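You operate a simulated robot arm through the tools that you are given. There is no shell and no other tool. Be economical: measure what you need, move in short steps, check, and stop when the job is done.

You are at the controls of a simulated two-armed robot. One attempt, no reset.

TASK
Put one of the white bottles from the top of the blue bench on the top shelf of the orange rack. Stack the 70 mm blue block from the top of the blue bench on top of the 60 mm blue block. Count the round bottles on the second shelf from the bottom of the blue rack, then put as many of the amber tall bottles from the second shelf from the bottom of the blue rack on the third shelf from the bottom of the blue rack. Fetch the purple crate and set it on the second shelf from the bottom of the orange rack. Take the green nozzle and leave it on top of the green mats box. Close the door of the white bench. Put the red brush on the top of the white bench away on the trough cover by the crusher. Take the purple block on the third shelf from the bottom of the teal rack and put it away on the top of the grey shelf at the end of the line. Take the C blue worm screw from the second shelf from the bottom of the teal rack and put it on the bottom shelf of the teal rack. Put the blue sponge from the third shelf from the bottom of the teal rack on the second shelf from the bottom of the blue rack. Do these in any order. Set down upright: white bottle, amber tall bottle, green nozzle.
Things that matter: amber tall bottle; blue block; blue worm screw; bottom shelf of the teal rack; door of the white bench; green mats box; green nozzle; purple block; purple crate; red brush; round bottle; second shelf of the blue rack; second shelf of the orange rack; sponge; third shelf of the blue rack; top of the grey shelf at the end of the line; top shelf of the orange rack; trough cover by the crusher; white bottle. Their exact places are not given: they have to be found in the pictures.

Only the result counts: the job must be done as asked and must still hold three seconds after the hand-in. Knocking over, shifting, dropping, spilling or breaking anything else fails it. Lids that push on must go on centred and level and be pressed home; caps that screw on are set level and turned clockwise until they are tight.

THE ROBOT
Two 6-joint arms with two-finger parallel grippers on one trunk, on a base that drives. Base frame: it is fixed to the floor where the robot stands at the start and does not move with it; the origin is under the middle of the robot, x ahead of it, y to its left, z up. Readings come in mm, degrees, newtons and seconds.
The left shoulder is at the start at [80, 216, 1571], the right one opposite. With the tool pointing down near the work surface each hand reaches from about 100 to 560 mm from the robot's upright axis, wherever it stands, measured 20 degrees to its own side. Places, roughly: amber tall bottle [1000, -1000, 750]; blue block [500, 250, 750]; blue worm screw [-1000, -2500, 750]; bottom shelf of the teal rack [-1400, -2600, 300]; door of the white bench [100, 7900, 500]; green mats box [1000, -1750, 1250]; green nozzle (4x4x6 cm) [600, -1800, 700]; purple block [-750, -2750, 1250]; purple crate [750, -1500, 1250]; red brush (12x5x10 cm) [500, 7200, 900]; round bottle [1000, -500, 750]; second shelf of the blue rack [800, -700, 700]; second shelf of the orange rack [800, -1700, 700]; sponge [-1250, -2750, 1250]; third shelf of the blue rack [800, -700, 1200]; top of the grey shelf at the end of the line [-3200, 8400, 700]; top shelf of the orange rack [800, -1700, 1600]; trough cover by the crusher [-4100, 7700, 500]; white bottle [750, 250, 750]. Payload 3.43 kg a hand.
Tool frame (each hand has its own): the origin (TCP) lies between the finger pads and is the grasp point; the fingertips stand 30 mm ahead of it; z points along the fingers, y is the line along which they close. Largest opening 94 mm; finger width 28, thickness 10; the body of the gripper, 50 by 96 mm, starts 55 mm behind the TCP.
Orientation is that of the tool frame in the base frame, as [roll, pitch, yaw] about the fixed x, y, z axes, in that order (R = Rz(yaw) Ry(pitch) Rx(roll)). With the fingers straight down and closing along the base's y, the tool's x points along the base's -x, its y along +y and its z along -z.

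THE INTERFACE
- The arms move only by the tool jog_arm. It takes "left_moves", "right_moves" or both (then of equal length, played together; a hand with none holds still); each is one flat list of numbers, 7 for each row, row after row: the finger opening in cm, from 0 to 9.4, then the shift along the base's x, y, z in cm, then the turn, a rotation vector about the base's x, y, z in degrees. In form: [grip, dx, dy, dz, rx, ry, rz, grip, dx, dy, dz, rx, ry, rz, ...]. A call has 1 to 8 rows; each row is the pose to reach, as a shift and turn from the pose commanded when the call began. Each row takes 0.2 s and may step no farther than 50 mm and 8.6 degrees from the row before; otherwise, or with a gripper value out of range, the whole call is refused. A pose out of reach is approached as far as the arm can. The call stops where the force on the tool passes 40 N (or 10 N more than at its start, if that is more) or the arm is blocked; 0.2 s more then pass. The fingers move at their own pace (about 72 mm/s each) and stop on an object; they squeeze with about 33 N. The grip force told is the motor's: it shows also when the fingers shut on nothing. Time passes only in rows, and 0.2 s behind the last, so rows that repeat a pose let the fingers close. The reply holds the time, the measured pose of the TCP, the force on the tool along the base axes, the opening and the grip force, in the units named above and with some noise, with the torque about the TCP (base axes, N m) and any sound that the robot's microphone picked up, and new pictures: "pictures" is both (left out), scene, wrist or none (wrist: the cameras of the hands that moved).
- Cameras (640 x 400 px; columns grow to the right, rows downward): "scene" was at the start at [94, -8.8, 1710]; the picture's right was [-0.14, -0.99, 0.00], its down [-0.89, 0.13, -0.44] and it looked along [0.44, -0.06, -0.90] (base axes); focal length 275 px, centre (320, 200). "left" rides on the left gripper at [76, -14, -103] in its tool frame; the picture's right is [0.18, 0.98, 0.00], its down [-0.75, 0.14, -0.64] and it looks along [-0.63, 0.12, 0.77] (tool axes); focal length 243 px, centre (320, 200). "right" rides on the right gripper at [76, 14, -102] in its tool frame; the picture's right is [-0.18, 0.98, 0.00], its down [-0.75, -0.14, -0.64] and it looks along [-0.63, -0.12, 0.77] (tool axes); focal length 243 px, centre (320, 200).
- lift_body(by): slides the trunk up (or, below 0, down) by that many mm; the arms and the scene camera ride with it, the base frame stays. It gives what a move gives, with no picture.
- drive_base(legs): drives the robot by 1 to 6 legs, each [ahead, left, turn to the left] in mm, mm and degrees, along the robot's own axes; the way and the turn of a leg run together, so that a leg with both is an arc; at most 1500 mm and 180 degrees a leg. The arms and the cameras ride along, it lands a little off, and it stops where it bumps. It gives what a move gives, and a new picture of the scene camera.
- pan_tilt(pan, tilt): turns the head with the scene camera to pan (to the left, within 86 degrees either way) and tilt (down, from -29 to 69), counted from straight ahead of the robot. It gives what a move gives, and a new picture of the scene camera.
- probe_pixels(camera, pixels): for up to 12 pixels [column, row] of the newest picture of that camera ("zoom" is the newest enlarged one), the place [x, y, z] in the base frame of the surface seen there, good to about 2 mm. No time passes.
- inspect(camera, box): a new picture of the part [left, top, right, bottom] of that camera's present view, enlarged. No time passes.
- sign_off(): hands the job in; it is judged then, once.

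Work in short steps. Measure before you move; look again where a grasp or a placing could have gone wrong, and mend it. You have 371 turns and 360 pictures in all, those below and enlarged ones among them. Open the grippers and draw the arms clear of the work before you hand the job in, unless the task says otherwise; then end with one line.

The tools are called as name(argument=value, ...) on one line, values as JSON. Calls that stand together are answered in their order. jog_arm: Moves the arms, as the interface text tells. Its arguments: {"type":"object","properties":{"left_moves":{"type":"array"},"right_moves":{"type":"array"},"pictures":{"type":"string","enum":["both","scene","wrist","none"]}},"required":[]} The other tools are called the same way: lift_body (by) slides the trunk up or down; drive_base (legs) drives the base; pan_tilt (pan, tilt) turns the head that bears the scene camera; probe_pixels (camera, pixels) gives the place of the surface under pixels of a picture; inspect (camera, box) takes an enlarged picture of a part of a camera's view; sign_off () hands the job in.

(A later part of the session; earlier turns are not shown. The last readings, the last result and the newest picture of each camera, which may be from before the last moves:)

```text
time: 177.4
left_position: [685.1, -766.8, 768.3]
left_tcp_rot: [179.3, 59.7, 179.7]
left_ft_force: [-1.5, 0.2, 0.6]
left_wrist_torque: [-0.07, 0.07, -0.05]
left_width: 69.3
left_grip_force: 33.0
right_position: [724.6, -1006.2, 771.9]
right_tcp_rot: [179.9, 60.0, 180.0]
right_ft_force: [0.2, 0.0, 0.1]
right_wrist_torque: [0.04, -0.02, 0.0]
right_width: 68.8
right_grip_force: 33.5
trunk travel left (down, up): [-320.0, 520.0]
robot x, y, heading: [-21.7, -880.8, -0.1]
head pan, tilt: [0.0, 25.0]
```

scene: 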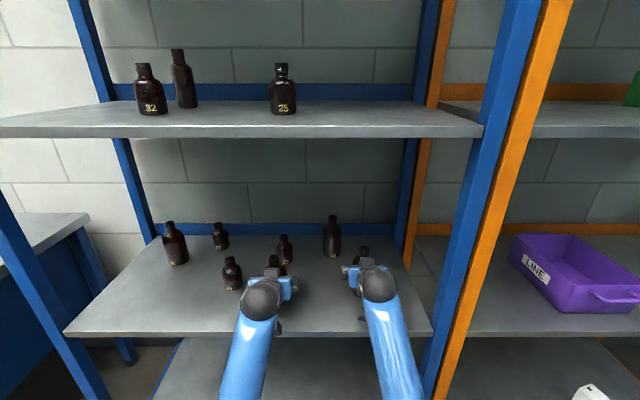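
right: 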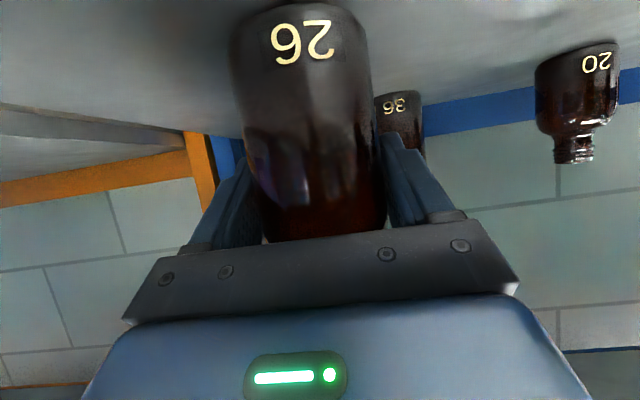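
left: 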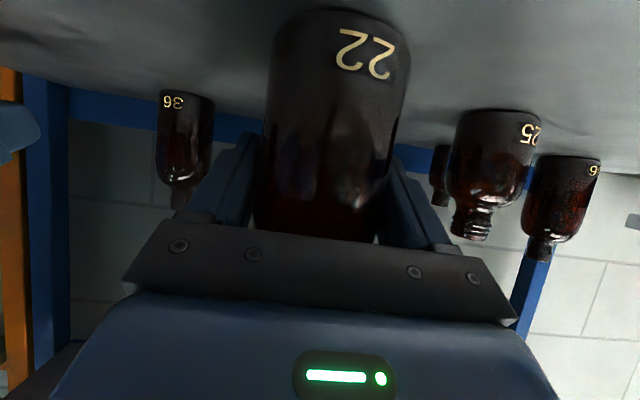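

Both gripped at 69 mm. I lift 60, back out 290, raise to the third shelf, and shift 77 mm left.

lift_body(by=60)

drive_base(legs=[[-290, 0, 0], [0, 77, 0]])

lift_body(by=400)

lift_body(by=57)

pan_tilt(pan=0, tilt=35)

```text
time: 178.4
left_position: [684.7, -766.2, 829.2]
left_tcp_rot: [179.2, 59.8, 179.7]
left_ft_force: [-0.3, 0.3, -1.4]
left_wrist_torque: [0.03, 0.01, 0.0]
left_width: 69.0
left_grip_force: 32.9
right_position: [724.8, -1005.9, 830.9]
right_tcp_rot: [179.8, 60.0, 180.0]
right_ft_force: [0.3, -0.2, -1.7]
right_wrist_torque: [0.02, -0.01, -0.01]
right_width: 68.9
right_grip_force: 32.6
trunk travel left (down, up): [-380.0, 459.0]
robot x, y, heading: [-21.9, -887.4, -0.0]
head pan, tilt: [0.0, 25.0]
```

```text
time: 181.0
left_position: [390.2, -688.7, 828.2]
left_tcp_rot: [179.4, 59.6, 179.9]
left_ft_force: [-0.6, 0.5, -2.0]
left_wrist_torque: [-0.01, 0.02, -0.05]
left_width: 69.1
left_grip_force: 32.7
right_position: [431.8, -927.7, 832.7]
right_tcp_rot: [179.9, 60.1, -179.8]
right_ft_force: [-0.4, 0.1, -2.2]
right_wrist_torque: [0.01, -0.01, -0.03]
right_width: 68.8
right_grip_force: 32.9
trunk travel left (down, up): [-380.0, 459.0]
robot x, y, heading: [-315.8, -811.4, 0.3]
head pan, tilt: [0.0, 25.0]
```

scene: 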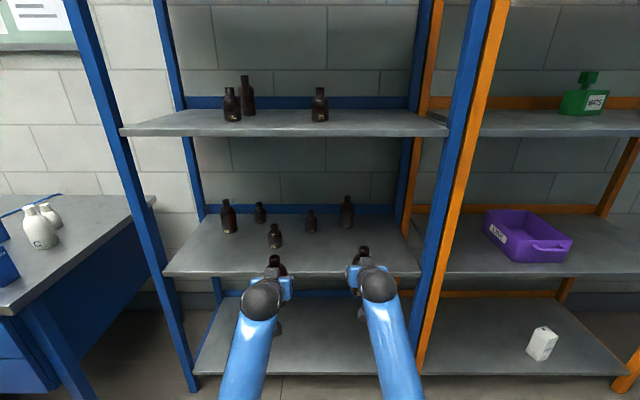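

```text
time: 184.9
left_position: [390.7, -689.4, 1229.6]
left_tcp_rot: [179.2, 59.8, 179.8]
left_ft_force: [-0.1, -0.2, -2.6]
left_wrist_torque: [-0.02, -0.03, -0.01]
left_width: 68.9
left_grip_force: 33.1
right_position: [431.5, -927.6, 1231.7]
right_tcp_rot: [179.9, 60.0, -179.9]
right_ft_force: [-0.1, 0.0, -1.8]
right_wrist_torque: [0.0, 0.02, -0.01]
right_width: 68.8
right_grip_force: 32.9
trunk travel left (down, up): [-781.0, 59.0]
robot x, y, heading: [-317.2, -806.8, -0.1]
head pan, tilt: [0.0, 25.0]
```

```text
time: 185.8
left_position: [390.8, -689.7, 1285.1]
left_tcp_rot: [179.2, 59.7, 179.9]
left_ft_force: [-0.6, -0.3, -2.5]
left_wrist_torque: [0.0, 0.02, 0.01]
left_width: 68.8
left_grip_force: 32.9
right_position: [430.9, -928.7, 1288.1]
right_tcp_rot: [179.9, 59.9, -179.8]
right_ft_force: [-0.3, -0.4, -2.2]
right_wrist_torque: [0.0, 0.01, 0.03]
right_width: 68.5
right_grip_force: 33.1
trunk travel left (down, up): [-838.0, 2.0]
robot x, y, heading: [-316.7, -806.9, -0.1]
head pan, tilt: [0.0, 25.0]
```

```text
time: 186.6
left_position: [391.1, -689.9, 1287.6]
left_tcp_rot: [179.1, 59.7, 179.9]
left_ft_force: [0.2, 0.8, -2.0]
left_wrist_torque: [0.02, 0.02, 0.0]
left_width: 69.0
left_grip_force: 33.4
right_position: [432.7, -928.8, 1287.1]
right_tcp_rot: [179.9, 59.9, -179.9]
right_ft_force: [-0.1, 0.6, -2.2]
right_wrist_torque: [0.01, 0.01, -0.03]
right_width: 69.0
right_grip_force: 33.3
trunk travel left (down, up): [-838.0, 2.0]
robot x, y, heading: [-315.6, -812.7, -0.1]
head pan, tilt: [0.0, 35.0]
```

scene: 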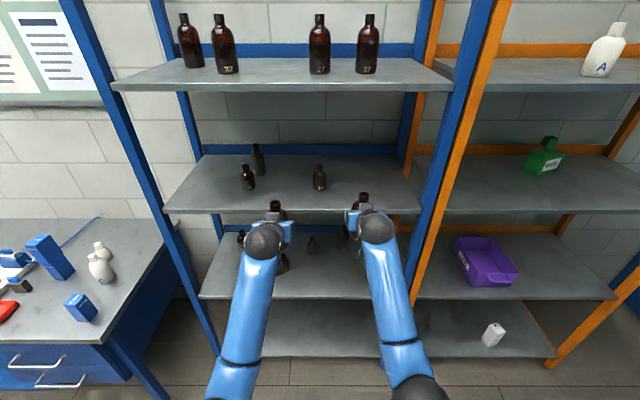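

I confirm the free spot, then drive in 275 mm over the third shelf.

probe_pixels(camera="scene", pixels=[[319, 180], [248, 180], [330, 200], [300, 205]])

drive_base(legs=[[275, 0, 0]])

```text
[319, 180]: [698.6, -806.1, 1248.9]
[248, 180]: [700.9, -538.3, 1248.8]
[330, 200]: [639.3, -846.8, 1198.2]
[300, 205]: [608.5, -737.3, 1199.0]
```

```text
time: 188.5
left_position: [662.0, -691.0, 1288.9]
left_tcp_rot: [179.3, 59.8, 179.9]
left_ft_force: [0.0, 0.6, -2.3]
left_wrist_torque: [0.02, 0.01, 0.03]
left_width: 68.9
left_grip_force: 33.1
right_position: [702.8, -930.3, 1291.1]
right_tcp_rot: [179.9, 60.2, -179.9]
right_ft_force: [-1.3, 0.6, -2.4]
right_wrist_torque: [0.02, -0.01, -0.03]
right_width: 68.8
right_grip_force: 32.9
trunk travel left (down, up): [-838.0, 2.0]
robot x, y, heading: [-40.9, -808.4, -0.1]
head pan, tilt: [0.0, 35.0]
```

scene: 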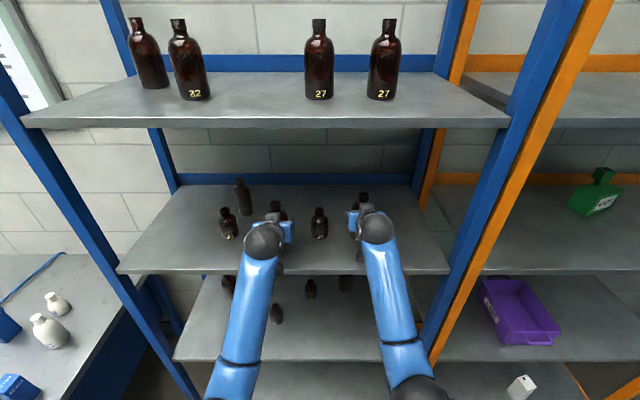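

lift_body(by=-15)

lift_body(by=-2.5)

```text
time: 189.1
left_position: [664.8, -690.6, 1271.1]
left_tcp_rot: [179.1, 59.7, 179.8]
left_ft_force: [-0.2, 0.2, -2.3]
left_wrist_torque: [0.01, 0.0, 0.02]
left_width: 68.7
left_grip_force: 32.5
right_position: [704.3, -929.6, 1275.7]
right_tcp_rot: [179.9, 60.2, -179.9]
right_ft_force: [-0.1, -1.0, -1.1]
right_wrist_torque: [0.0, -0.02, -0.01]
right_width: 68.7
right_grip_force: 32.7
trunk travel left (down, up): [-823.0, 17.0]
robot x, y, heading: [-40.2, -809.0, -0.0]
head pan, tilt: [0.0, 35.0]
```

```text
time: 189.7
left_position: [666.7, -690.5, 1269.8]
left_tcp_rot: [179.2, 59.8, 179.9]
left_ft_force: [0.9, -0.6, 0.0]
left_wrist_torque: [-0.08, -0.07, 0.02]
left_width: 69.1
left_grip_force: 33.5
right_position: [706.4, -930.0, 1270.5]
right_tcp_rot: [179.8, 60.0, -179.8]
right_ft_force: [0.1, 1.3, -0.2]
right_wrist_torque: [0.07, 0.01, 0.0]
right_width: 68.8
right_grip_force: 33.3
trunk travel left (down, up): [-820.0, 20.0]
robot x, y, heading: [-40.1, -808.1, 0.3]
head pan, tilt: [0.0, 35.0]
```

Both are touching. One more millimetre, then I open both hands and back straight out.

lift_body(by=-1.5)

jog_arm(left_moves=[8, 0, 0, 0, 0, 0, 0, 9.4, 0, 0, 0, 0, 0, 0, 9.4, 0, 0, 0, 0, 0, 0], right_moves=[8, 0, 0, 0, 0, 0, 0, 9.4, 0, 0, 0, 0, 0, 0, 9.4, 0, 0, 0, 0, 0, 0], pictures="none")

drive_base(legs=[[-280, 0, 0]])

```text
time: 190.2
left_position: [664.4, -690.4, 1270.0]
left_tcp_rot: [179.4, 60.0, 179.8]
left_ft_force: [4.3, 1.0, 7.6]
left_wrist_torque: [-0.17, -0.07, 0.07]
left_width: 68.9
left_grip_force: 32.5
right_position: [706.7, -929.1, 1272.6]
right_tcp_rot: [179.7, 60.2, 180.0]
right_ft_force: [2.7, 1.0, 5.5]
right_wrist_torque: [0.04, 0.0, 0.0]
right_width: 68.7
right_grip_force: 33.0
trunk travel left (down, up): [-819.0, 21.0]
robot x, y, heading: [-41.9, -808.2, -0.3]
head pan, tilt: [0.0, 35.0]
```

```text
time: 191.0
left_position: [665.3, -690.6, 1267.8]
left_tcp_rot: [179.2, 59.7, 179.8]
left_ft_force: [-0.1, 0.5, 0.1]
left_wrist_torque: [-0.03, 0.0, -0.03]
left_width: 93.9
left_grip_force: 0.0
right_position: [707.0, -929.3, 1269.6]
right_tcp_rot: [179.9, 60.0, -179.9]
right_ft_force: [0.0, 0.9, 0.4]
right_wrist_torque: [-0.01, -0.04, -0.01]
right_width: 94.0
right_grip_force: 0.1
trunk travel left (down, up): [-819.0, 21.0]
robot x, y, heading: [-39.8, -807.1, 0.0]
head pan, tilt: [0.0, 35.0]
```

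```text
time: 192.9
left_position: [389.3, -690.4, 1265.3]
left_tcp_rot: [179.2, 59.6, 179.9]
left_ft_force: [0.7, -0.8, -1.6]
left_wrist_torque: [-0.04, 0.01, -0.01]
left_width: 94.1
left_grip_force: 0.0
right_position: [430.6, -929.2, 1267.7]
right_tcp_rot: [180.0, 59.9, -179.9]
right_ft_force: [-0.6, 0.1, 0.0]
right_wrist_torque: [0.01, -0.03, -0.02]
right_width: 93.9
right_grip_force: 0.0
trunk travel left (down, up): [-819.0, 21.0]
robot x, y, heading: [-317.9, -806.1, -0.1]
head pan, tilt: [0.0, 35.0]
```

scene: 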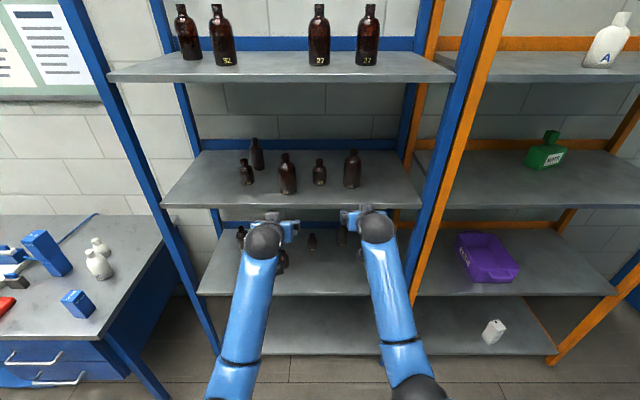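

Both stand on the third shelf. For the third I take the right-hand 36 at (904,-929) with the right hand; I lower, extend the right arm and retract the left.

lift_body(by=-400)

lift_body(by=-96)

jog_arm(left_moves=[9.4, -4, 0, 0, 0, 0, 0, 9.4, -8, 0, 0, 0, 0, 0, 9.4, -12, 0, 0, 0, 0, 0, 9.4, -16, 0, 0, 0, 0, 0, 9.4, -20, 0, 0, 0, 0, 0, 9.4, -24, 0, 0, 0, 0, 0], right_moves=[9.4, 3, 0, 0, 0, 0, 0, 9.4, 6, 0, 0, 0, 0, 0, 9.4, 9, 0, 0, 0, 0, 0, 9.4, 12, 0, 0, 0, 0, 0, 9.4, 13, 0, 0, 0, 0, 0, 9.4, 13, 0, 0, 0, 0, 0], pictures="both")

```text
time: 196.8
left_position: [385.3, -691.0, 867.9]
left_tcp_rot: [179.3, 59.7, 179.8]
left_ft_force: [0.1, -1.6, 0.0]
left_wrist_torque: [-0.03, 0.02, 0.0]
left_width: 93.9
left_grip_force: 0.1
right_position: [425.9, -929.6, 869.3]
right_tcp_rot: [179.9, 60.1, -179.9]
right_ft_force: [-0.7, 0.1, 0.2]
right_wrist_torque: [0.0, 0.01, 0.0]
right_width: 94.0
right_grip_force: 0.1
trunk travel left (down, up): [-419.0, 421.0]
robot x, y, heading: [-316.8, -807.0, 0.3]
head pan, tilt: [0.0, 35.0]
```

```text
time: 198.1
left_position: [386.1, -690.7, 772.1]
left_tcp_rot: [179.2, 59.7, 179.8]
left_ft_force: [-0.5, 0.3, 0.3]
left_wrist_torque: [0.01, 0.0, 0.01]
left_width: 94.2
left_grip_force: 0.1
right_position: [427.0, -929.3, 774.5]
right_tcp_rot: [179.9, 60.0, -180.0]
right_ft_force: [-0.1, -0.4, 0.2]
right_wrist_torque: [0.0, -0.02, 0.02]
right_width: 93.9
right_grip_force: 0.1
trunk travel left (down, up): [-323.0, 517.0]
robot x, y, heading: [-321.0, -809.9, 0.1]
head pan, tilt: [0.0, 35.0]
```

```text
time: 199.5
left_position: [154.6, -696.1, 768.3]
left_tcp_rot: [179.2, 59.8, 179.6]
left_ft_force: [-0.3, 0.6, 0.0]
left_wrist_torque: [0.02, -0.03, 0.0]
left_width: 93.9
left_grip_force: 0.0
left hand out of reach, approached as far as the arm can: row 6
right_position: [556.0, -929.5, 774.7]
right_tcp_rot: [179.8, 60.2, -179.9]
right_ft_force: [0.6, -0.1, 1.0]
right_wrist_torque: [0.0, -0.01, 0.0]
right_width: 94.1
right_grip_force: 0.1
trunk travel left (down, up): [-323.0, 517.0]
robot x, y, heading: [-319.7, -811.1, -0.0]
head pan, tilt: [0.0, 35.0]
```

scene: 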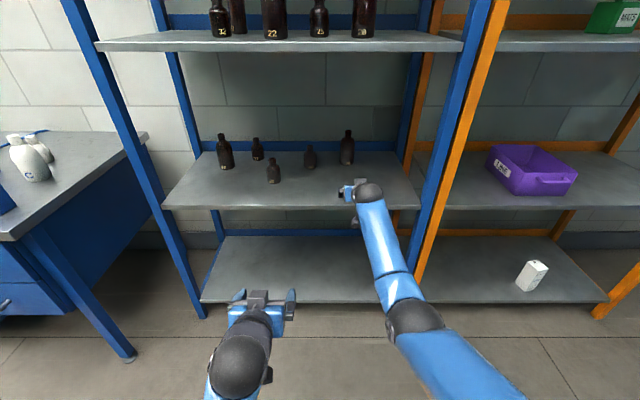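
right: 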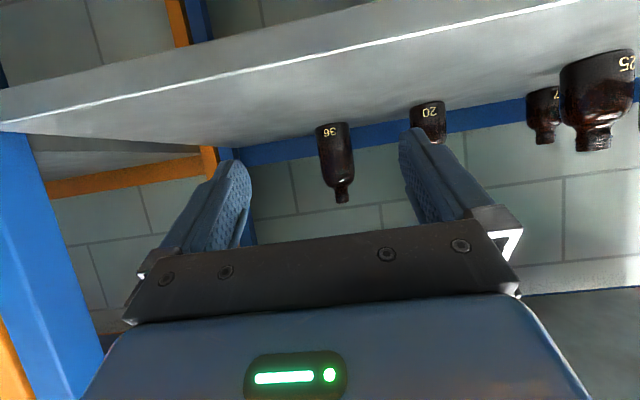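
left: 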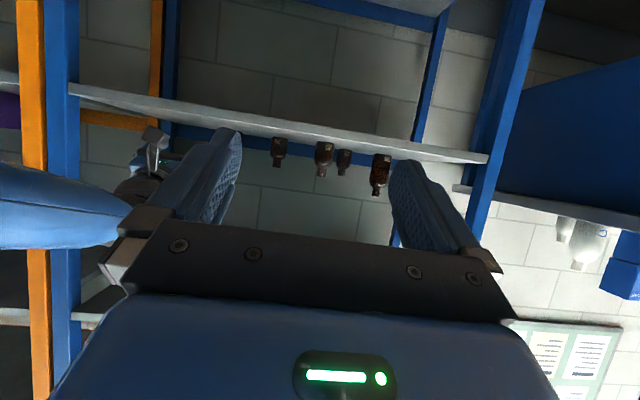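

probe_pixels(camera="scene", pixels=[[347, 152], [347, 160], [341, 152], [352, 152], [378, 230], [398, 285], [415, 315], [370, 190]])

drive_base(legs=[[250, 0, 0]])

inspect(camera="right", box=[0, 0, 640, 400])

```text
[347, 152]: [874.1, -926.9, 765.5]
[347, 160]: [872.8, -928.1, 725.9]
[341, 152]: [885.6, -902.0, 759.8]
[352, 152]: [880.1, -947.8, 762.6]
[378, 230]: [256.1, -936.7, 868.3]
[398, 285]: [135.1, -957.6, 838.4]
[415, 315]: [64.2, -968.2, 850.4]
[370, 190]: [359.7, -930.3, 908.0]
```

```text
time: 201.3
left_position: [399.9, -694.7, 767.5]
left_tcp_rot: [179.3, 59.7, 179.8]
left_ft_force: [0.0, -0.3, 0.3]
left_wrist_torque: [0.03, -0.02, -0.02]
left_width: 93.7
left_grip_force: 0.1
right_position: [801.4, -930.3, 772.8]
right_tcp_rot: [179.9, 60.0, -179.9]
right_ft_force: [-0.5, -0.1, -0.2]
right_wrist_torque: [-0.01, 0.0, 0.0]
right_width: 94.1
right_grip_force: 0.0
trunk travel left (down, up): [-323.0, 517.0]
robot x, y, heading: [-74.1, -811.0, -0.2]
head pan, tilt: [0.0, 35.0]
```

scene: 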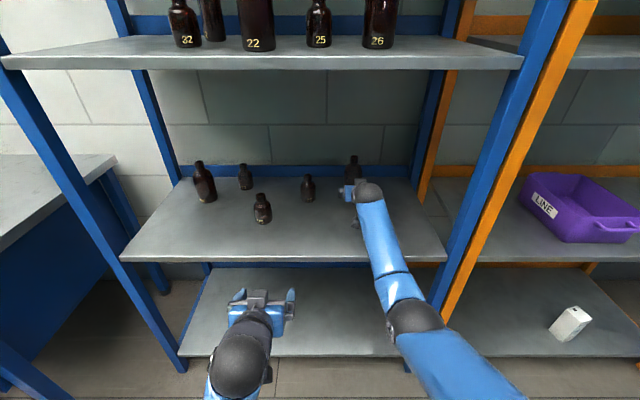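

```text
1.00 times, centred on (320, 200) of right (not enlarged: the box is as wide or as high as the picture)
```

zoom: 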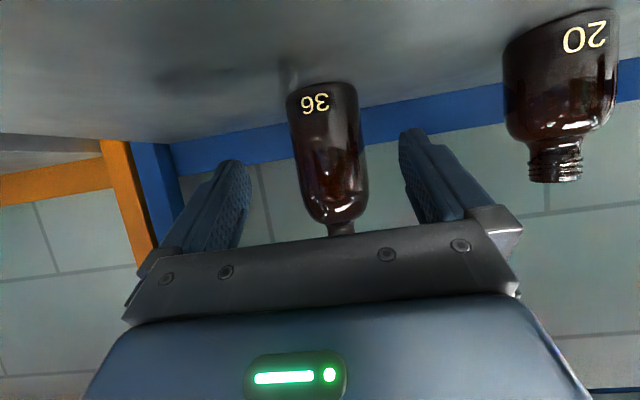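

Centred. I advance 104 mm and close the right hand.

drive_base(legs=[[104, 3, 0]])

jog_arm(right_moves=[4, 0, 0, 0, 0, 0, 0, 4, 0, 0, 0, 0, 0, 0, 4, 0, 0, 0, 0, 0, 0, 4, 0, 0, 0, 0, 0, 0], pictures="wrist")

```text
time: 202.4
left_position: [503.9, -692.8, 766.8]
left_tcp_rot: [179.2, 59.7, 179.8]
left_ft_force: [0.1, 0.4, 0.0]
left_wrist_torque: [0.0, -0.03, 0.0]
left_width: 94.2
left_grip_force: 0.0
right_position: [905.2, -924.8, 773.0]
right_tcp_rot: [179.9, 60.0, -179.9]
right_ft_force: [0.7, -0.5, 0.0]
right_wrist_torque: [-0.01, 0.0, -0.02]
right_width: 93.9
right_grip_force: 0.1
trunk travel left (down, up): [-323.0, 517.0]
robot x, y, heading: [26.2, -804.6, 0.2]
head pan, tilt: [0.0, 35.0]
```

scene: 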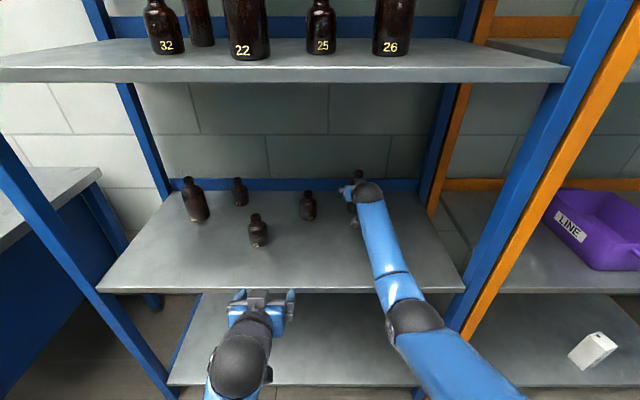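

```text
time: 203.4
left_position: [504.0, -693.3, 766.8]
left_tcp_rot: [179.2, 59.6, 179.7]
left_ft_force: [0.7, -0.4, 0.3]
left_wrist_torque: [0.02, -0.01, 0.0]
left_width: 94.3
left_grip_force: 0.0
right_position: [903.5, -925.0, 774.1]
right_tcp_rot: [180.0, 60.0, -180.0]
right_ft_force: [0.9, 0.7, 0.0]
right_wrist_torque: [0.02, 0.01, -0.02]
right_width: 69.2
right_grip_force: 33.4
trunk travel left (down, up): [-323.0, 517.0]
robot x, y, heading: [31.0, -803.0, -0.1]
head pan, tilt: [0.0, 35.0]
```

right: 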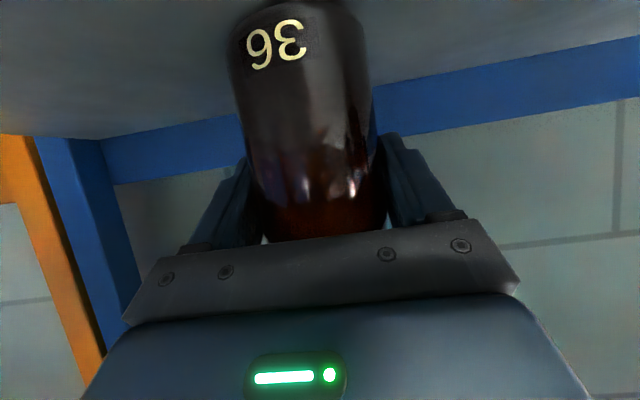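

Gripped. I lift, back out 500 mm, raise to the third shelf and shift 118 mm right.

lift_body(by=50)

drive_base(legs=[[-500, 0, 0], [0, -118, 0]])

lift_body(by=400)

lift_body(by=66)

drive_base(legs=[[200, 0, 0]])

```text
time: 204.3
left_position: [504.5, -691.7, 816.7]
left_tcp_rot: [179.2, 59.7, 179.8]
left_ft_force: [0.7, -0.3, 0.2]
left_wrist_torque: [0.0, -0.02, 0.01]
left_width: 94.2
left_grip_force: 0.0
right_position: [905.4, -924.8, 822.1]
right_tcp_rot: [179.9, 60.0, -180.0]
right_ft_force: [-1.0, 0.1, -2.5]
right_wrist_torque: [0.01, -0.01, 0.05]
right_width: 69.1
right_grip_force: 33.4
trunk travel left (down, up): [-373.0, 467.0]
robot x, y, heading: [28.8, -804.8, 0.2]
head pan, tilt: [0.0, 35.0]
```

```text
time: 208.1
left_position: [7.0, -807.9, 816.0]
left_tcp_rot: [179.2, 59.8, -179.8]
left_ft_force: [0.3, 0.3, 0.0]
left_wrist_torque: [0.0, 0.02, 0.06]
left_width: 94.0
left_grip_force: 0.0
right_position: [408.4, -1038.3, 823.2]
right_tcp_rot: [179.8, 60.0, -179.4]
right_ft_force: [0.3, 0.2, -2.5]
right_wrist_torque: [0.03, 0.01, 0.01]
right_width: 69.0
right_grip_force: 33.2
trunk travel left (down, up): [-373.0, 467.0]
robot x, y, heading: [-467.8, -922.4, 0.3]
head pan, tilt: [0.0, 35.0]
```

scene: 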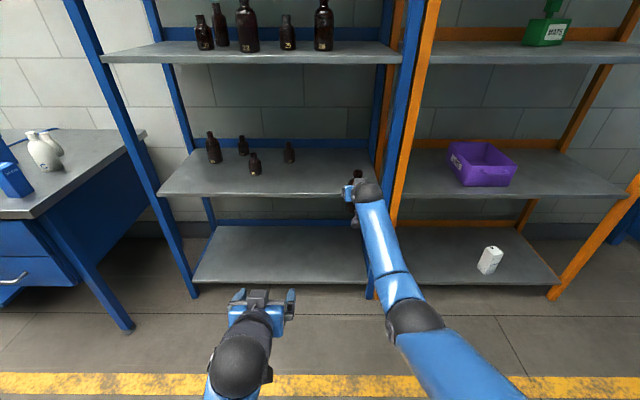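

```text
time: 211.9
left_position: [6.4, -807.4, 1216.6]
left_tcp_rot: [179.2, 59.7, -179.8]
left_ft_force: [0.1, -0.3, -0.5]
left_wrist_torque: [-0.01, 0.01, 0.04]
left_width: 93.9
left_grip_force: 0.2
right_position: [409.0, -1038.2, 1224.6]
right_tcp_rot: [179.9, 59.9, -179.5]
right_ft_force: [0.5, -0.6, -1.4]
right_wrist_torque: [0.01, 0.02, 0.0]
right_width: 69.2
right_grip_force: 32.9
trunk travel left (down, up): [-773.0, 67.0]
robot x, y, heading: [-466.1, -923.1, 0.6]
head pan, tilt: [0.0, 35.0]
```

```text
time: 213.0
left_position: [6.3, -807.4, 1282.4]
left_tcp_rot: [179.2, 59.7, -179.9]
left_ft_force: [0.1, -0.7, 0.1]
left_wrist_torque: [0.01, -0.04, 0.0]
left_width: 93.8
left_grip_force: 0.1
right_position: [408.4, -1037.1, 1288.1]
right_tcp_rot: [179.9, 60.0, -179.5]
right_ft_force: [0.5, 0.4, -1.6]
right_wrist_torque: [0.02, -0.01, 0.01]
right_width: 68.9
right_grip_force: 33.5
trunk travel left (down, up): [-839.0, 1.0]
robot x, y, heading: [-468.9, -926.5, 0.4]
head pan, tilt: [0.0, 35.0]
```

```text
time: 214.6
left_position: [200.0, -805.2, 1285.4]
left_tcp_rot: [179.1, 59.8, -179.7]
left_ft_force: [-0.2, -0.3, 0.3]
left_wrist_torque: [0.01, -0.02, 0.05]
left_width: 94.1
left_grip_force: 0.1
right_position: [600.6, -1035.0, 1291.8]
right_tcp_rot: [179.9, 60.3, -179.5]
right_ft_force: [0.0, 0.6, -1.4]
right_wrist_torque: [-0.02, 0.02, 0.0]
right_width: 68.9
right_grip_force: 33.0
trunk travel left (down, up): [-839.0, 1.0]
robot x, y, heading: [-269.7, -924.9, 0.6]
head pan, tilt: [0.0, 35.0]
```

scene: 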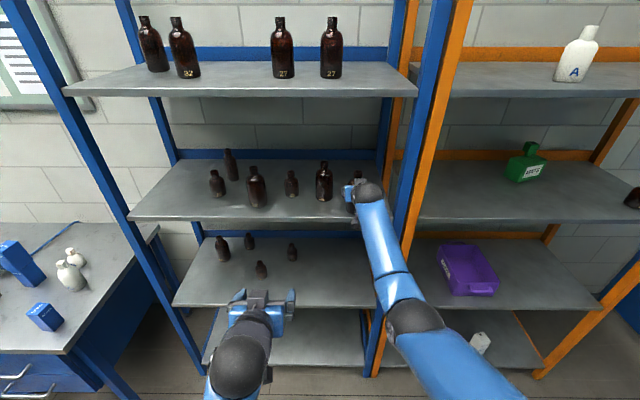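

drive_base(legs=[[85, -5, -0.5]])

lift_body(by=-15)

lift_body(by=-2)

```text
time: 215.7
left_position: [275.9, -814.1, 1287.9]
left_tcp_rot: [179.2, 60.3, 179.7]
left_ft_force: [-1.0, 0.6, -0.6]
left_wrist_torque: [0.0, -0.06, 0.0]
left_width: 94.0
left_grip_force: 0.2
right_position: [676.6, -1048.7, 1298.5]
right_tcp_rot: [179.9, 60.6, -179.8]
right_ft_force: [-0.5, -0.5, -0.7]
right_wrist_torque: [-0.01, 0.0, 0.04]
right_width: 68.9
right_grip_force: 32.4
trunk travel left (down, up): [-839.0, 1.0]
robot x, y, heading: [-187.1, -924.9, 0.1]
head pan, tilt: [0.0, 35.0]
```

scene: 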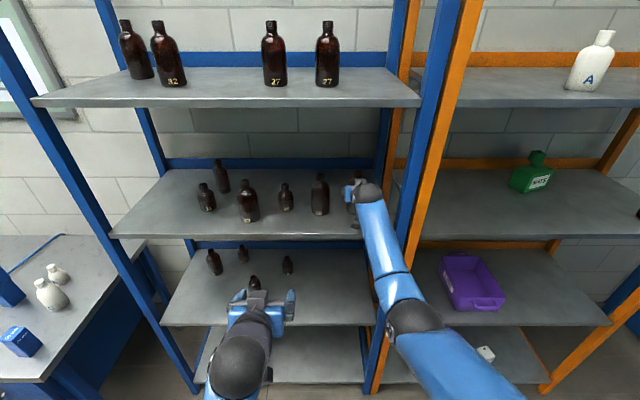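

```text
time: 216.3
left_position: [283.6, -814.2, 1268.8]
left_tcp_rot: [179.1, 59.8, 179.8]
left_ft_force: [-0.7, 0.1, -0.8]
left_wrist_torque: [0.01, -0.02, 0.01]
left_width: 93.8
left_grip_force: 0.1
right_position: [683.9, -1048.6, 1276.9]
right_tcp_rot: [-179.9, 60.1, -179.8]
right_ft_force: [0.5, 0.1, -1.1]
right_wrist_torque: [0.01, 0.0, -0.03]
right_width: 69.2
right_grip_force: 33.0
trunk travel left (down, up): [-824.0, 16.0]
robot x, y, heading: [-189.1, -931.2, 0.2]
head pan, tilt: [0.0, 35.0]
```

```text
time: 216.8
left_position: [290.4, -814.1, 1265.3]
left_tcp_rot: [179.2, 59.8, 179.7]
left_ft_force: [0.5, 0.4, -0.2]
left_wrist_torque: [-0.01, -0.01, 0.03]
left_width: 94.2
left_grip_force: 0.0
right_position: [690.0, -1048.1, 1273.7]
right_tcp_rot: [179.8, 60.2, 180.0]
right_ft_force: [-0.2, -0.1, 1.5]
right_wrist_torque: [0.09, 0.01, -0.01]
right_width: 69.3
right_grip_force: 32.9
trunk travel left (down, up): [-822.0, 18.0]
robot x, y, heading: [-184.7, -924.3, -0.2]
head pan, tilt: [0.0, 35.0]
```

lift_body(by=-1)

jog_arm(right_moves=[8, 0, 0, 0, 0, 0, 0, 9.4, 0, 0, 0, 0, 0, 0, 9.4, 0, 0, 0, 0, 0, 0], pictures="wrist")

drive_base(legs=[[-400, 0, 0]])

```text
time: 217.3
left_position: [287.9, -814.0, 1265.1]
left_tcp_rot: [179.2, 59.8, 179.8]
left_ft_force: [0.0, -0.5, -0.4]
left_wrist_torque: [0.01, 0.0, 0.0]
left_width: 94.2
left_grip_force: 0.0
right_position: [688.4, -1048.2, 1272.7]
right_tcp_rot: [179.8, 60.2, 179.9]
right_ft_force: [-0.7, -0.7, 2.4]
right_wrist_torque: [0.14, 0.08, 0.05]
right_width: 68.8
right_grip_force: 32.8
trunk travel left (down, up): [-821.0, 19.0]
robot x, y, heading: [-187.9, -929.1, 0.0]
head pan, tilt: [0.0, 35.0]
```

```text
time: 218.1
left_position: [287.3, -814.1, 1263.9]
left_tcp_rot: [179.3, 59.8, 179.7]
left_ft_force: [-0.6, -0.3, 0.1]
left_wrist_torque: [0.0, 0.01, 0.02]
left_width: 93.9
left_grip_force: 0.0
right_position: [687.4, -1048.2, 1270.8]
right_tcp_rot: [179.9, 60.0, 180.0]
right_ft_force: [-0.5, 0.3, 0.1]
right_wrist_torque: [-0.02, 0.0, 0.04]
right_width: 94.2
right_grip_force: 0.1
trunk travel left (down, up): [-821.0, 19.0]
robot x, y, heading: [-182.9, -927.0, -0.1]
head pan, tilt: [0.0, 35.0]
```

right: 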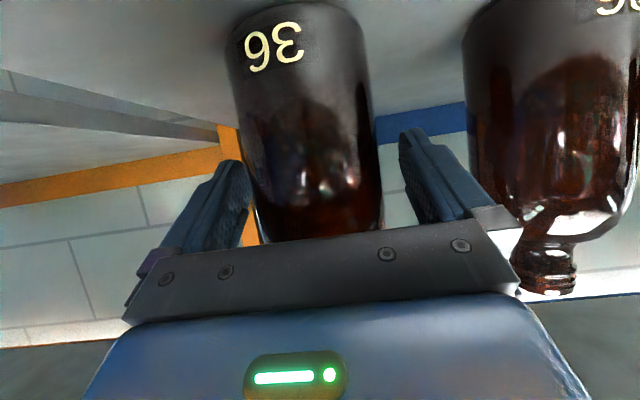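

```text
time: 220.6
left_position: [-114.5, -813.8, 1263.5]
left_tcp_rot: [179.2, 59.5, 179.7]
left_ft_force: [0.9, -0.8, 0.3]
left_wrist_torque: [-0.03, 0.0, 0.04]
left_width: 93.8
left_grip_force: 0.0
right_position: [286.5, -1048.1, 1270.2]
right_tcp_rot: [180.0, 60.0, 179.9]
right_ft_force: [-0.2, 0.1, -0.4]
right_wrist_torque: [0.01, 0.0, -0.01]
right_width: 93.9
right_grip_force: 0.0
trunk travel left (down, up): [-821.0, 19.0]
robot x, y, heading: [-591.9, -929.5, -0.4]
head pan, tilt: [0.0, 35.0]
```

scene: 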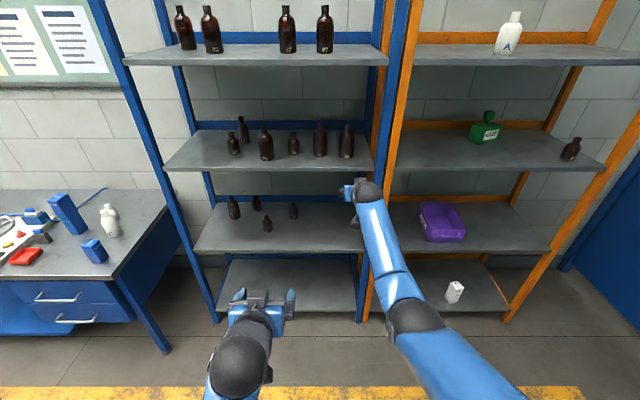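

Three tall bottles are on the third shelf. Now for the teal rack: I retract the right hand and turn right 90° to look.

jog_arm(right_moves=[9.4, -5, 0, 0, 0, 0, 0, 9.4, -10, 0, 0, 0, 0, 0, 9.4, -15, 0, 0, 0, 0, 0, 9.4, -20, 0, 0, 0, 0, 0, 9.4, -25, 0, 0, 0, 0, 0, 9.4, -30, 0, 0, 0, 0, 0, 9.4, -35, 0, 0, 0, 0, 0], pictures="none")

drive_base(legs=[[-300, 0, -90]])

```text
time: 222.2
left_position: [-120.1, -813.6, 1265.5]
left_tcp_rot: [179.1, 59.8, 179.7]
left_ft_force: [0.1, 0.6, 0.5]
left_wrist_torque: [-0.01, 0.0, -0.01]
left_width: 94.1
left_grip_force: 0.0
right_position: [-67.6, -1047.3, 1273.8]
right_tcp_rot: [179.8, 60.2, -180.0]
right_ft_force: [0.1, 0.4, 0.2]
right_wrist_torque: [0.01, -0.01, -0.01]
right_width: 93.8
right_grip_force: 0.0
trunk travel left (down, up): [-821.0, 19.0]
robot x, y, heading: [-589.7, -930.9, -0.2]
head pan, tilt: [0.0, 35.0]
```

```text
time: 226.5
left_position: [-683.4, -1209.4, 1264.2]
left_tcp_rot: [179.2, 59.8, 87.7]
left_ft_force: [0.6, 0.2, 0.0]
left_wrist_torque: [-0.04, 0.01, 0.02]
left_width: 93.9
left_grip_force: 0.2
right_position: [-917.7, -1252.2, 1271.1]
right_tcp_rot: [179.9, 60.0, 88.1]
right_ft_force: [0.0, 0.1, -0.1]
right_wrist_torque: [-0.03, 0.02, -0.01]
right_width: 94.0
right_grip_force: 0.1
trunk travel left (down, up): [-821.0, 19.0]
robot x, y, heading: [-780.3, -731.4, -92.0]
head pan, tilt: [0.0, 35.0]
cut short: leg 1
```

scene: 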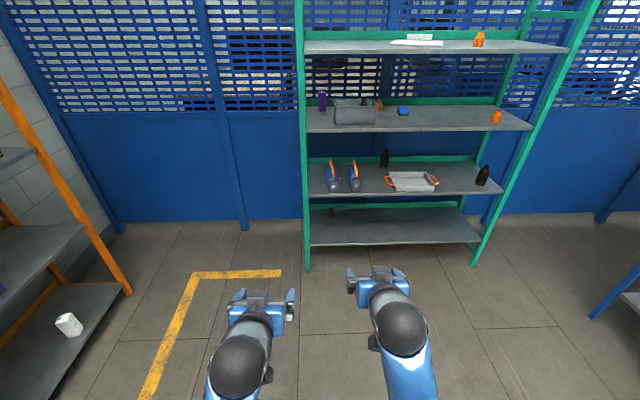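

The arc was cut short by a bump. I look to both sides to see what is near.

pan_tilt(pan=-80, tilt=45)

pan_tilt(pan=86, tilt=45)

```text
time: 228.1
left_position: [-683.0, -1209.0, 1265.1]
left_tcp_rot: [179.2, 59.7, 87.7]
left_ft_force: [-0.9, 0.5, 0.2]
left_wrist_torque: [0.01, 0.01, 0.03]
left_width: 94.0
left_grip_force: 0.0
right_position: [-917.8, -1252.9, 1272.1]
right_tcp_rot: [180.0, 60.1, 88.1]
right_ft_force: [-0.3, 0.3, 0.7]
right_wrist_torque: [-0.01, -0.03, 0.02]
right_width: 93.8
right_grip_force: 0.0
trunk travel left (down, up): [-821.0, 19.0]
robot x, y, heading: [-777.9, -733.0, -92.1]
head pan, tilt: [-80.0, 45.0]
```

scene: 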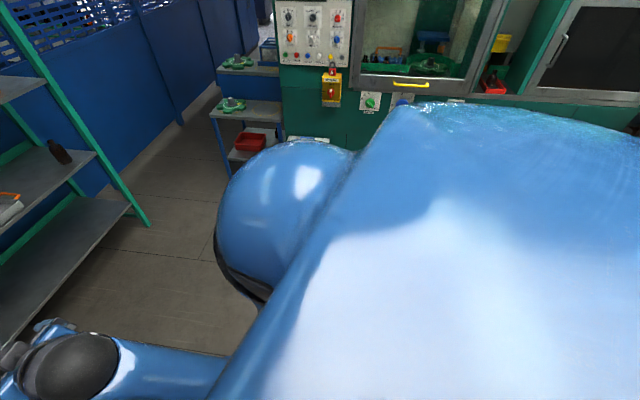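

```text
time: 230.6
left_position: [-682.7, -1209.1, 1265.0]
left_tcp_rot: [179.0, 59.8, 87.6]
left_ft_force: [0.3, -0.1, 0.2]
left_wrist_torque: [-0.02, 0.0, 0.03]
left_width: 94.4
left_grip_force: 0.0
right_position: [-917.2, -1253.3, 1270.7]
right_tcp_rot: [179.9, 60.0, 88.0]
right_ft_force: [-0.1, 0.0, -1.1]
right_wrist_torque: [0.02, -0.01, 0.01]
right_width: 94.2
right_grip_force: 0.0
trunk travel left (down, up): [-821.0, 19.0]
robot x, y, heading: [-781.2, -728.9, -91.8]
head pan, tilt: [85.9, 45.0]
```

scene: 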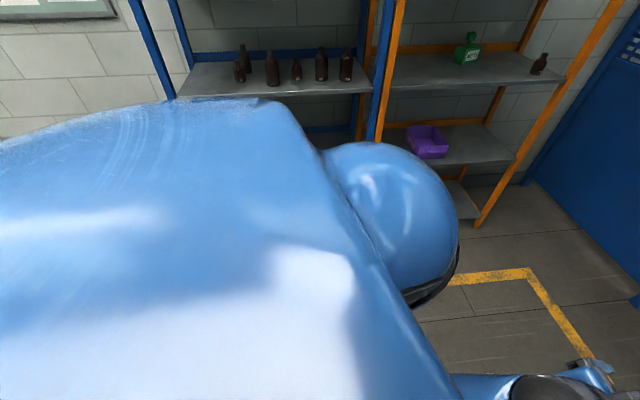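

Only a heavy green machine stands to the west. I drive toward the teal rack and look at it.

drive_base(legs=[[0, 0, 1.9], [850, -200, 0]])

pan_tilt(pan=0, tilt=30)

```text
time: 235.5
left_position: [-859.2, -2044.1, 1266.1]
left_tcp_rot: [179.3, 59.8, 90.3]
left_ft_force: [-0.4, 0.7, 0.3]
left_wrist_torque: [0.0, -0.04, -0.02]
left_width: 93.7
left_grip_force: 0.1
right_position: [-1092.4, -2098.1, 1272.8]
right_tcp_rot: [179.9, 60.1, 90.5]
right_ft_force: [-0.2, 0.7, 0.1]
right_wrist_torque: [-0.03, 0.0, 0.0]
right_width: 93.7
right_grip_force: 0.0
trunk travel left (down, up): [-821.0, 19.0]
robot x, y, heading: [-978.3, -1570.0, -89.6]
head pan, tilt: [85.9, 45.0]
```

scene: 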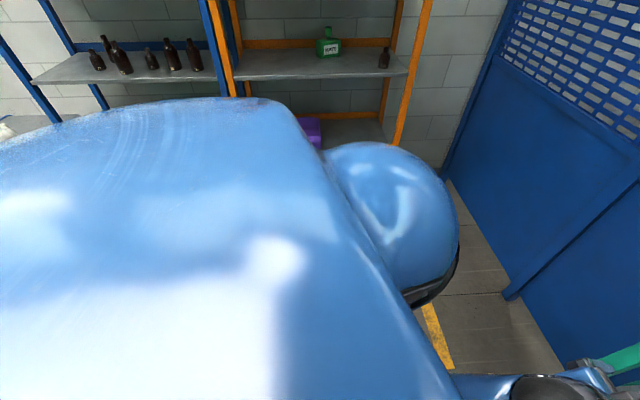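

```text
time: 237.1
left_position: [-858.9, -2044.3, 1265.0]
left_tcp_rot: [179.1, 59.6, 90.1]
left_ft_force: [-0.5, 0.5, 0.5]
left_wrist_torque: [-0.01, -0.03, -0.01]
left_width: 94.2
left_grip_force: 0.0
right_position: [-1091.5, -2098.5, 1271.4]
right_tcp_rot: [179.9, 60.1, 90.6]
right_ft_force: [-0.7, 0.5, 0.6]
right_wrist_torque: [0.01, 0.0, 0.03]
right_width: 94.0
right_grip_force: 0.1
trunk travel left (down, up): [-821.0, 19.0]
robot x, y, heading: [-976.3, -1570.9, -89.6]
head pan, tilt: [0.0, 30.0]
```

scene: 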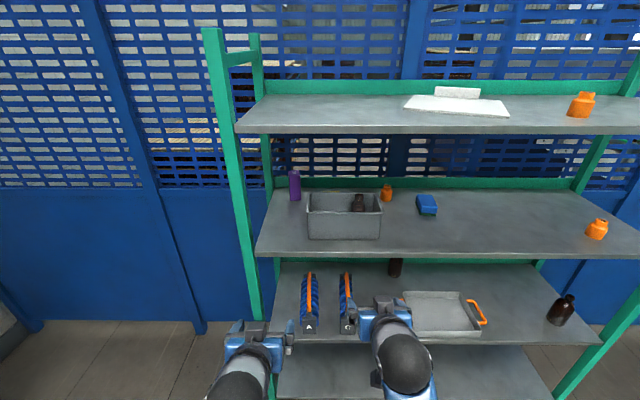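

I see the purple block at (294,185), the blue sponge at (427,205) and worm screws A and C at (310,300), (347,300). I enlarge and probe.

inspect(camera="scene", box=[260, 150, 460, 270])

probe_pixels(camera="zoom", pixels=[[112, 75], [112, 130], [95, 100], [126, 100], [110, 155], [500, 155], [550, 155], [525, 150], [512, 175], [555, 195], [580, 240], [230, 240]])

inspect(camera="scene", box=[280, 250, 480, 370])

probe_pixels(camera="zoom", pixels=[[95, 80], [95, 180], [95, 245], [215, 80], [215, 180], [215, 240], [195, 150], [232, 150], [300, 180], [400, 100], [130, 290], [320, 290]])

```text
3.20 times, centred on (360, 210) of scene
```

zoom: 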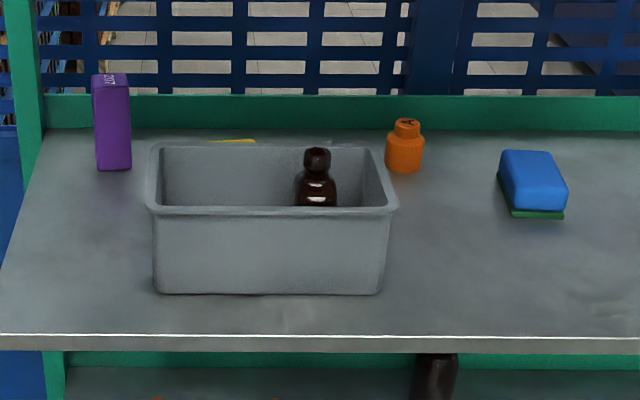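

```text
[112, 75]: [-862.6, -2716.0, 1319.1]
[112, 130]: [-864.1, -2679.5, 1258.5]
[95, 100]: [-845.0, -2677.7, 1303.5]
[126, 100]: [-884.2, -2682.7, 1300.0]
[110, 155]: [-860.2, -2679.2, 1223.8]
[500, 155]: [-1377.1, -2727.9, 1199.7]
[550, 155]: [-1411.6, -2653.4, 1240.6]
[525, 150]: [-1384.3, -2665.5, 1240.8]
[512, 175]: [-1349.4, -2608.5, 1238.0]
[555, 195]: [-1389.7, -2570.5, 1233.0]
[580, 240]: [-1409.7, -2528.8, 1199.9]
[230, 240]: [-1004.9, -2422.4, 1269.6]
```

```text
3.20 times, centred on (380, 310) of scene
```

zoom: 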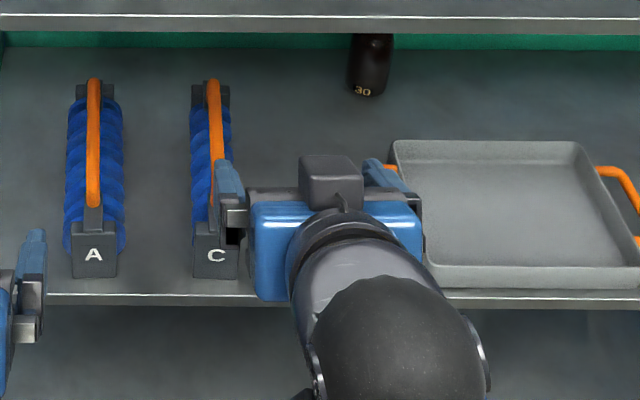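

```text
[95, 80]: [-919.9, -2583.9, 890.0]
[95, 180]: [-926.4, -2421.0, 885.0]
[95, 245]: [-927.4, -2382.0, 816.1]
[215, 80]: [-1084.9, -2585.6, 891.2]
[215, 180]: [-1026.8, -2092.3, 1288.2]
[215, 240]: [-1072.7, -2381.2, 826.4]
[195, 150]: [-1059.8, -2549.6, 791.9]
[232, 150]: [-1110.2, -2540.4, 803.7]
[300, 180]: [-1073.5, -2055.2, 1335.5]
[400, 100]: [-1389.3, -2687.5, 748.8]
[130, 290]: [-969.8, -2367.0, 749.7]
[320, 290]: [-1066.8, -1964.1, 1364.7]
```

The C screw has an orange handle bar along y at about (-1078, z 890). I lower the trunk to look at it with the right wrist camera.

lift_body(by=-300)

inspect(camera="right", box=[0, 0, 640, 400])

inspect(camera="scene", box=[240, 150, 500, 330])

```text
time: 240.1
left_position: [-858.7, -2045.5, 965.2]
left_tcp_rot: [179.1, 59.7, 90.1]
left_ft_force: [-0.3, -0.6, 0.0]
left_wrist_torque: [0.01, 0.03, -0.02]
left_width: 94.0
left_grip_force: 0.0
right_position: [-1090.9, -2098.2, 971.3]
right_tcp_rot: [179.9, 60.2, 90.6]
right_ft_force: [0.3, -0.1, 0.2]
right_wrist_torque: [0.01, 0.01, 0.02]
right_width: 94.1
right_grip_force: 0.0
trunk travel left (down, up): [-521.0, 319.0]
robot x, y, heading: [-975.9, -1571.7, -89.4]
head pan, tilt: [0.0, 30.0]
```

```text
1.00 times, centred on (320, 200) of right (not enlarged: the box is as wide or as high as the picture)
```

zoom: 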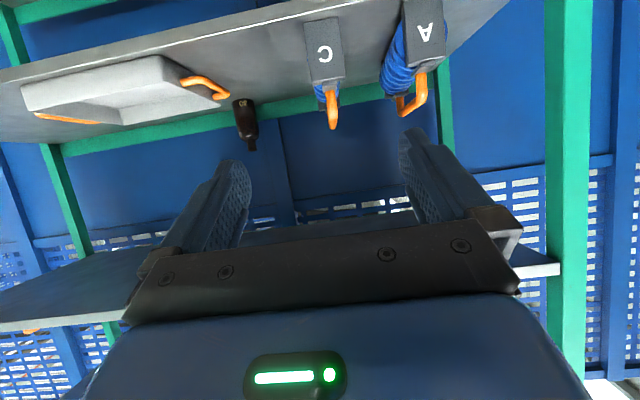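

```text
2.22 times, centred on (370, 240) of scene
```

zoom: 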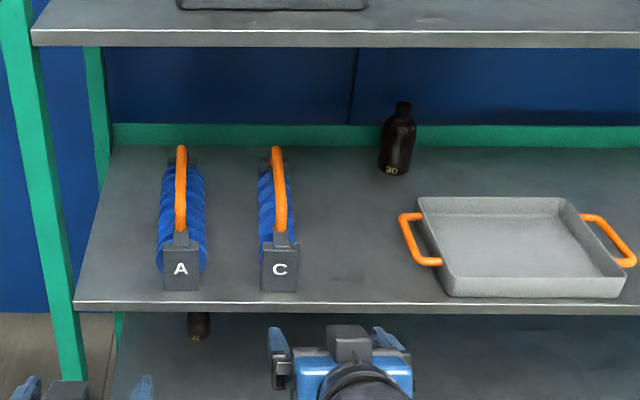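

inspect(camera="scene", box=[330, 200, 390, 290])

probe_pixels(camera="zoom", pixels=[[275, 75], [283, 120], [290, 180], [292, 200], [270, 120], [298, 120], [250, 150], [310, 150], [280, 240], [245, 240], [330, 240], [290, 320]])

```text
4.44 times, centred on (360, 245) of scene
```

zoom: 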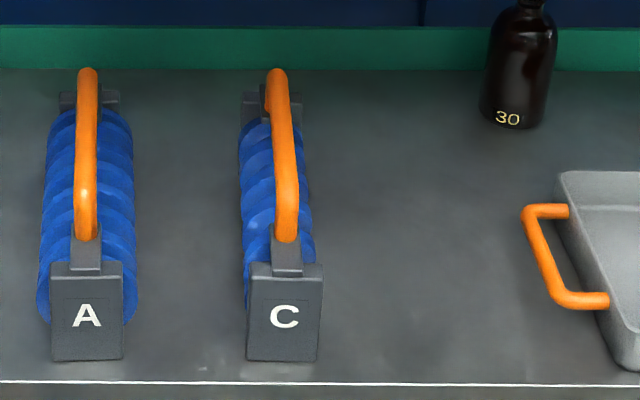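

```text
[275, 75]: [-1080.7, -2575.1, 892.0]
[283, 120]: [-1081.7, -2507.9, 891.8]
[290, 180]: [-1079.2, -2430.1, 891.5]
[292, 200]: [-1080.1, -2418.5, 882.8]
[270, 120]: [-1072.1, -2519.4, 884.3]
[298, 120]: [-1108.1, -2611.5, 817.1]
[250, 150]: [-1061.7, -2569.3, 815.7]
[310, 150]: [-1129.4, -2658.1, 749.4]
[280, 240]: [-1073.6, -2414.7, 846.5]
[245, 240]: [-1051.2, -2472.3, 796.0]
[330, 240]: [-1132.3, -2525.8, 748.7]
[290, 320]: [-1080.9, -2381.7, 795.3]
```

I look at the bottom shelf for free space.

lift_body(by=-300)

pan_tilt(pan=-10, tilt=32)

probe_pixels(camera="scene", pixels=[[300, 250], [400, 250], [200, 270], [350, 270], [450, 240], [500, 260]])

```text
time: 243.1
left_position: [-859.6, -2044.6, 665.7]
left_tcp_rot: [179.1, 59.7, 90.2]
left_ft_force: [-0.5, -0.3, -0.2]
left_wrist_torque: [0.01, -0.04, -0.03]
left_width: 93.9
left_grip_force: 0.0
right_position: [-1091.4, -2098.5, 672.4]
right_tcp_rot: [180.0, 60.1, 90.5]
right_ft_force: [-0.5, 0.7, -1.1]
right_wrist_torque: [0.03, 0.0, -0.01]
right_width: 94.0
right_grip_force: 0.0
trunk travel left (down, up): [-221.0, 619.0]
robot x, y, heading: [-975.8, -1570.1, -89.7]
head pan, tilt: [0.0, 30.0]
```

```text
time: 243.9
left_position: [-858.4, -2044.7, 664.9]
left_tcp_rot: [179.2, 59.7, 90.2]
left_ft_force: [-0.4, -0.1, -0.2]
left_wrist_torque: [0.0, 0.0, -0.01]
left_width: 93.9
left_grip_force: 0.0
right_position: [-1091.4, -2098.7, 671.6]
right_tcp_rot: [179.9, 60.1, 90.6]
right_ft_force: [1.3, 0.5, 0.4]
right_wrist_torque: [-0.01, -0.01, 0.0]
right_width: 93.9
right_grip_force: 0.0
trunk travel left (down, up): [-221.0, 619.0]
robot x, y, heading: [-976.0, -1571.6, -89.4]
head pan, tilt: [-10.0, 32.0]
```

scene: 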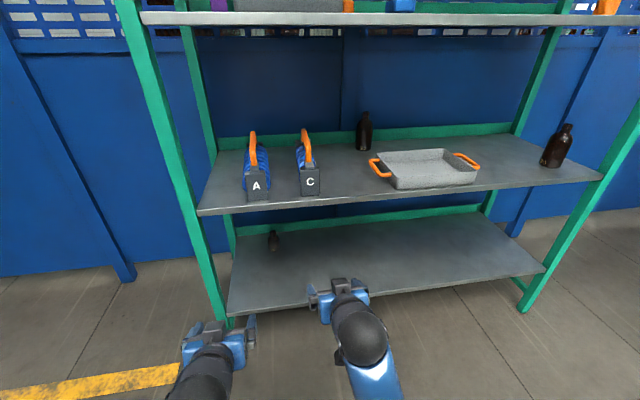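

```text
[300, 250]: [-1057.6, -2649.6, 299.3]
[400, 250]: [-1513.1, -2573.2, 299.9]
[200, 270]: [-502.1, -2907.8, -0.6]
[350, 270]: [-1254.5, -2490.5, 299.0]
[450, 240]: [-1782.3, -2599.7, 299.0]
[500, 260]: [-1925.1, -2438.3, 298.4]
```

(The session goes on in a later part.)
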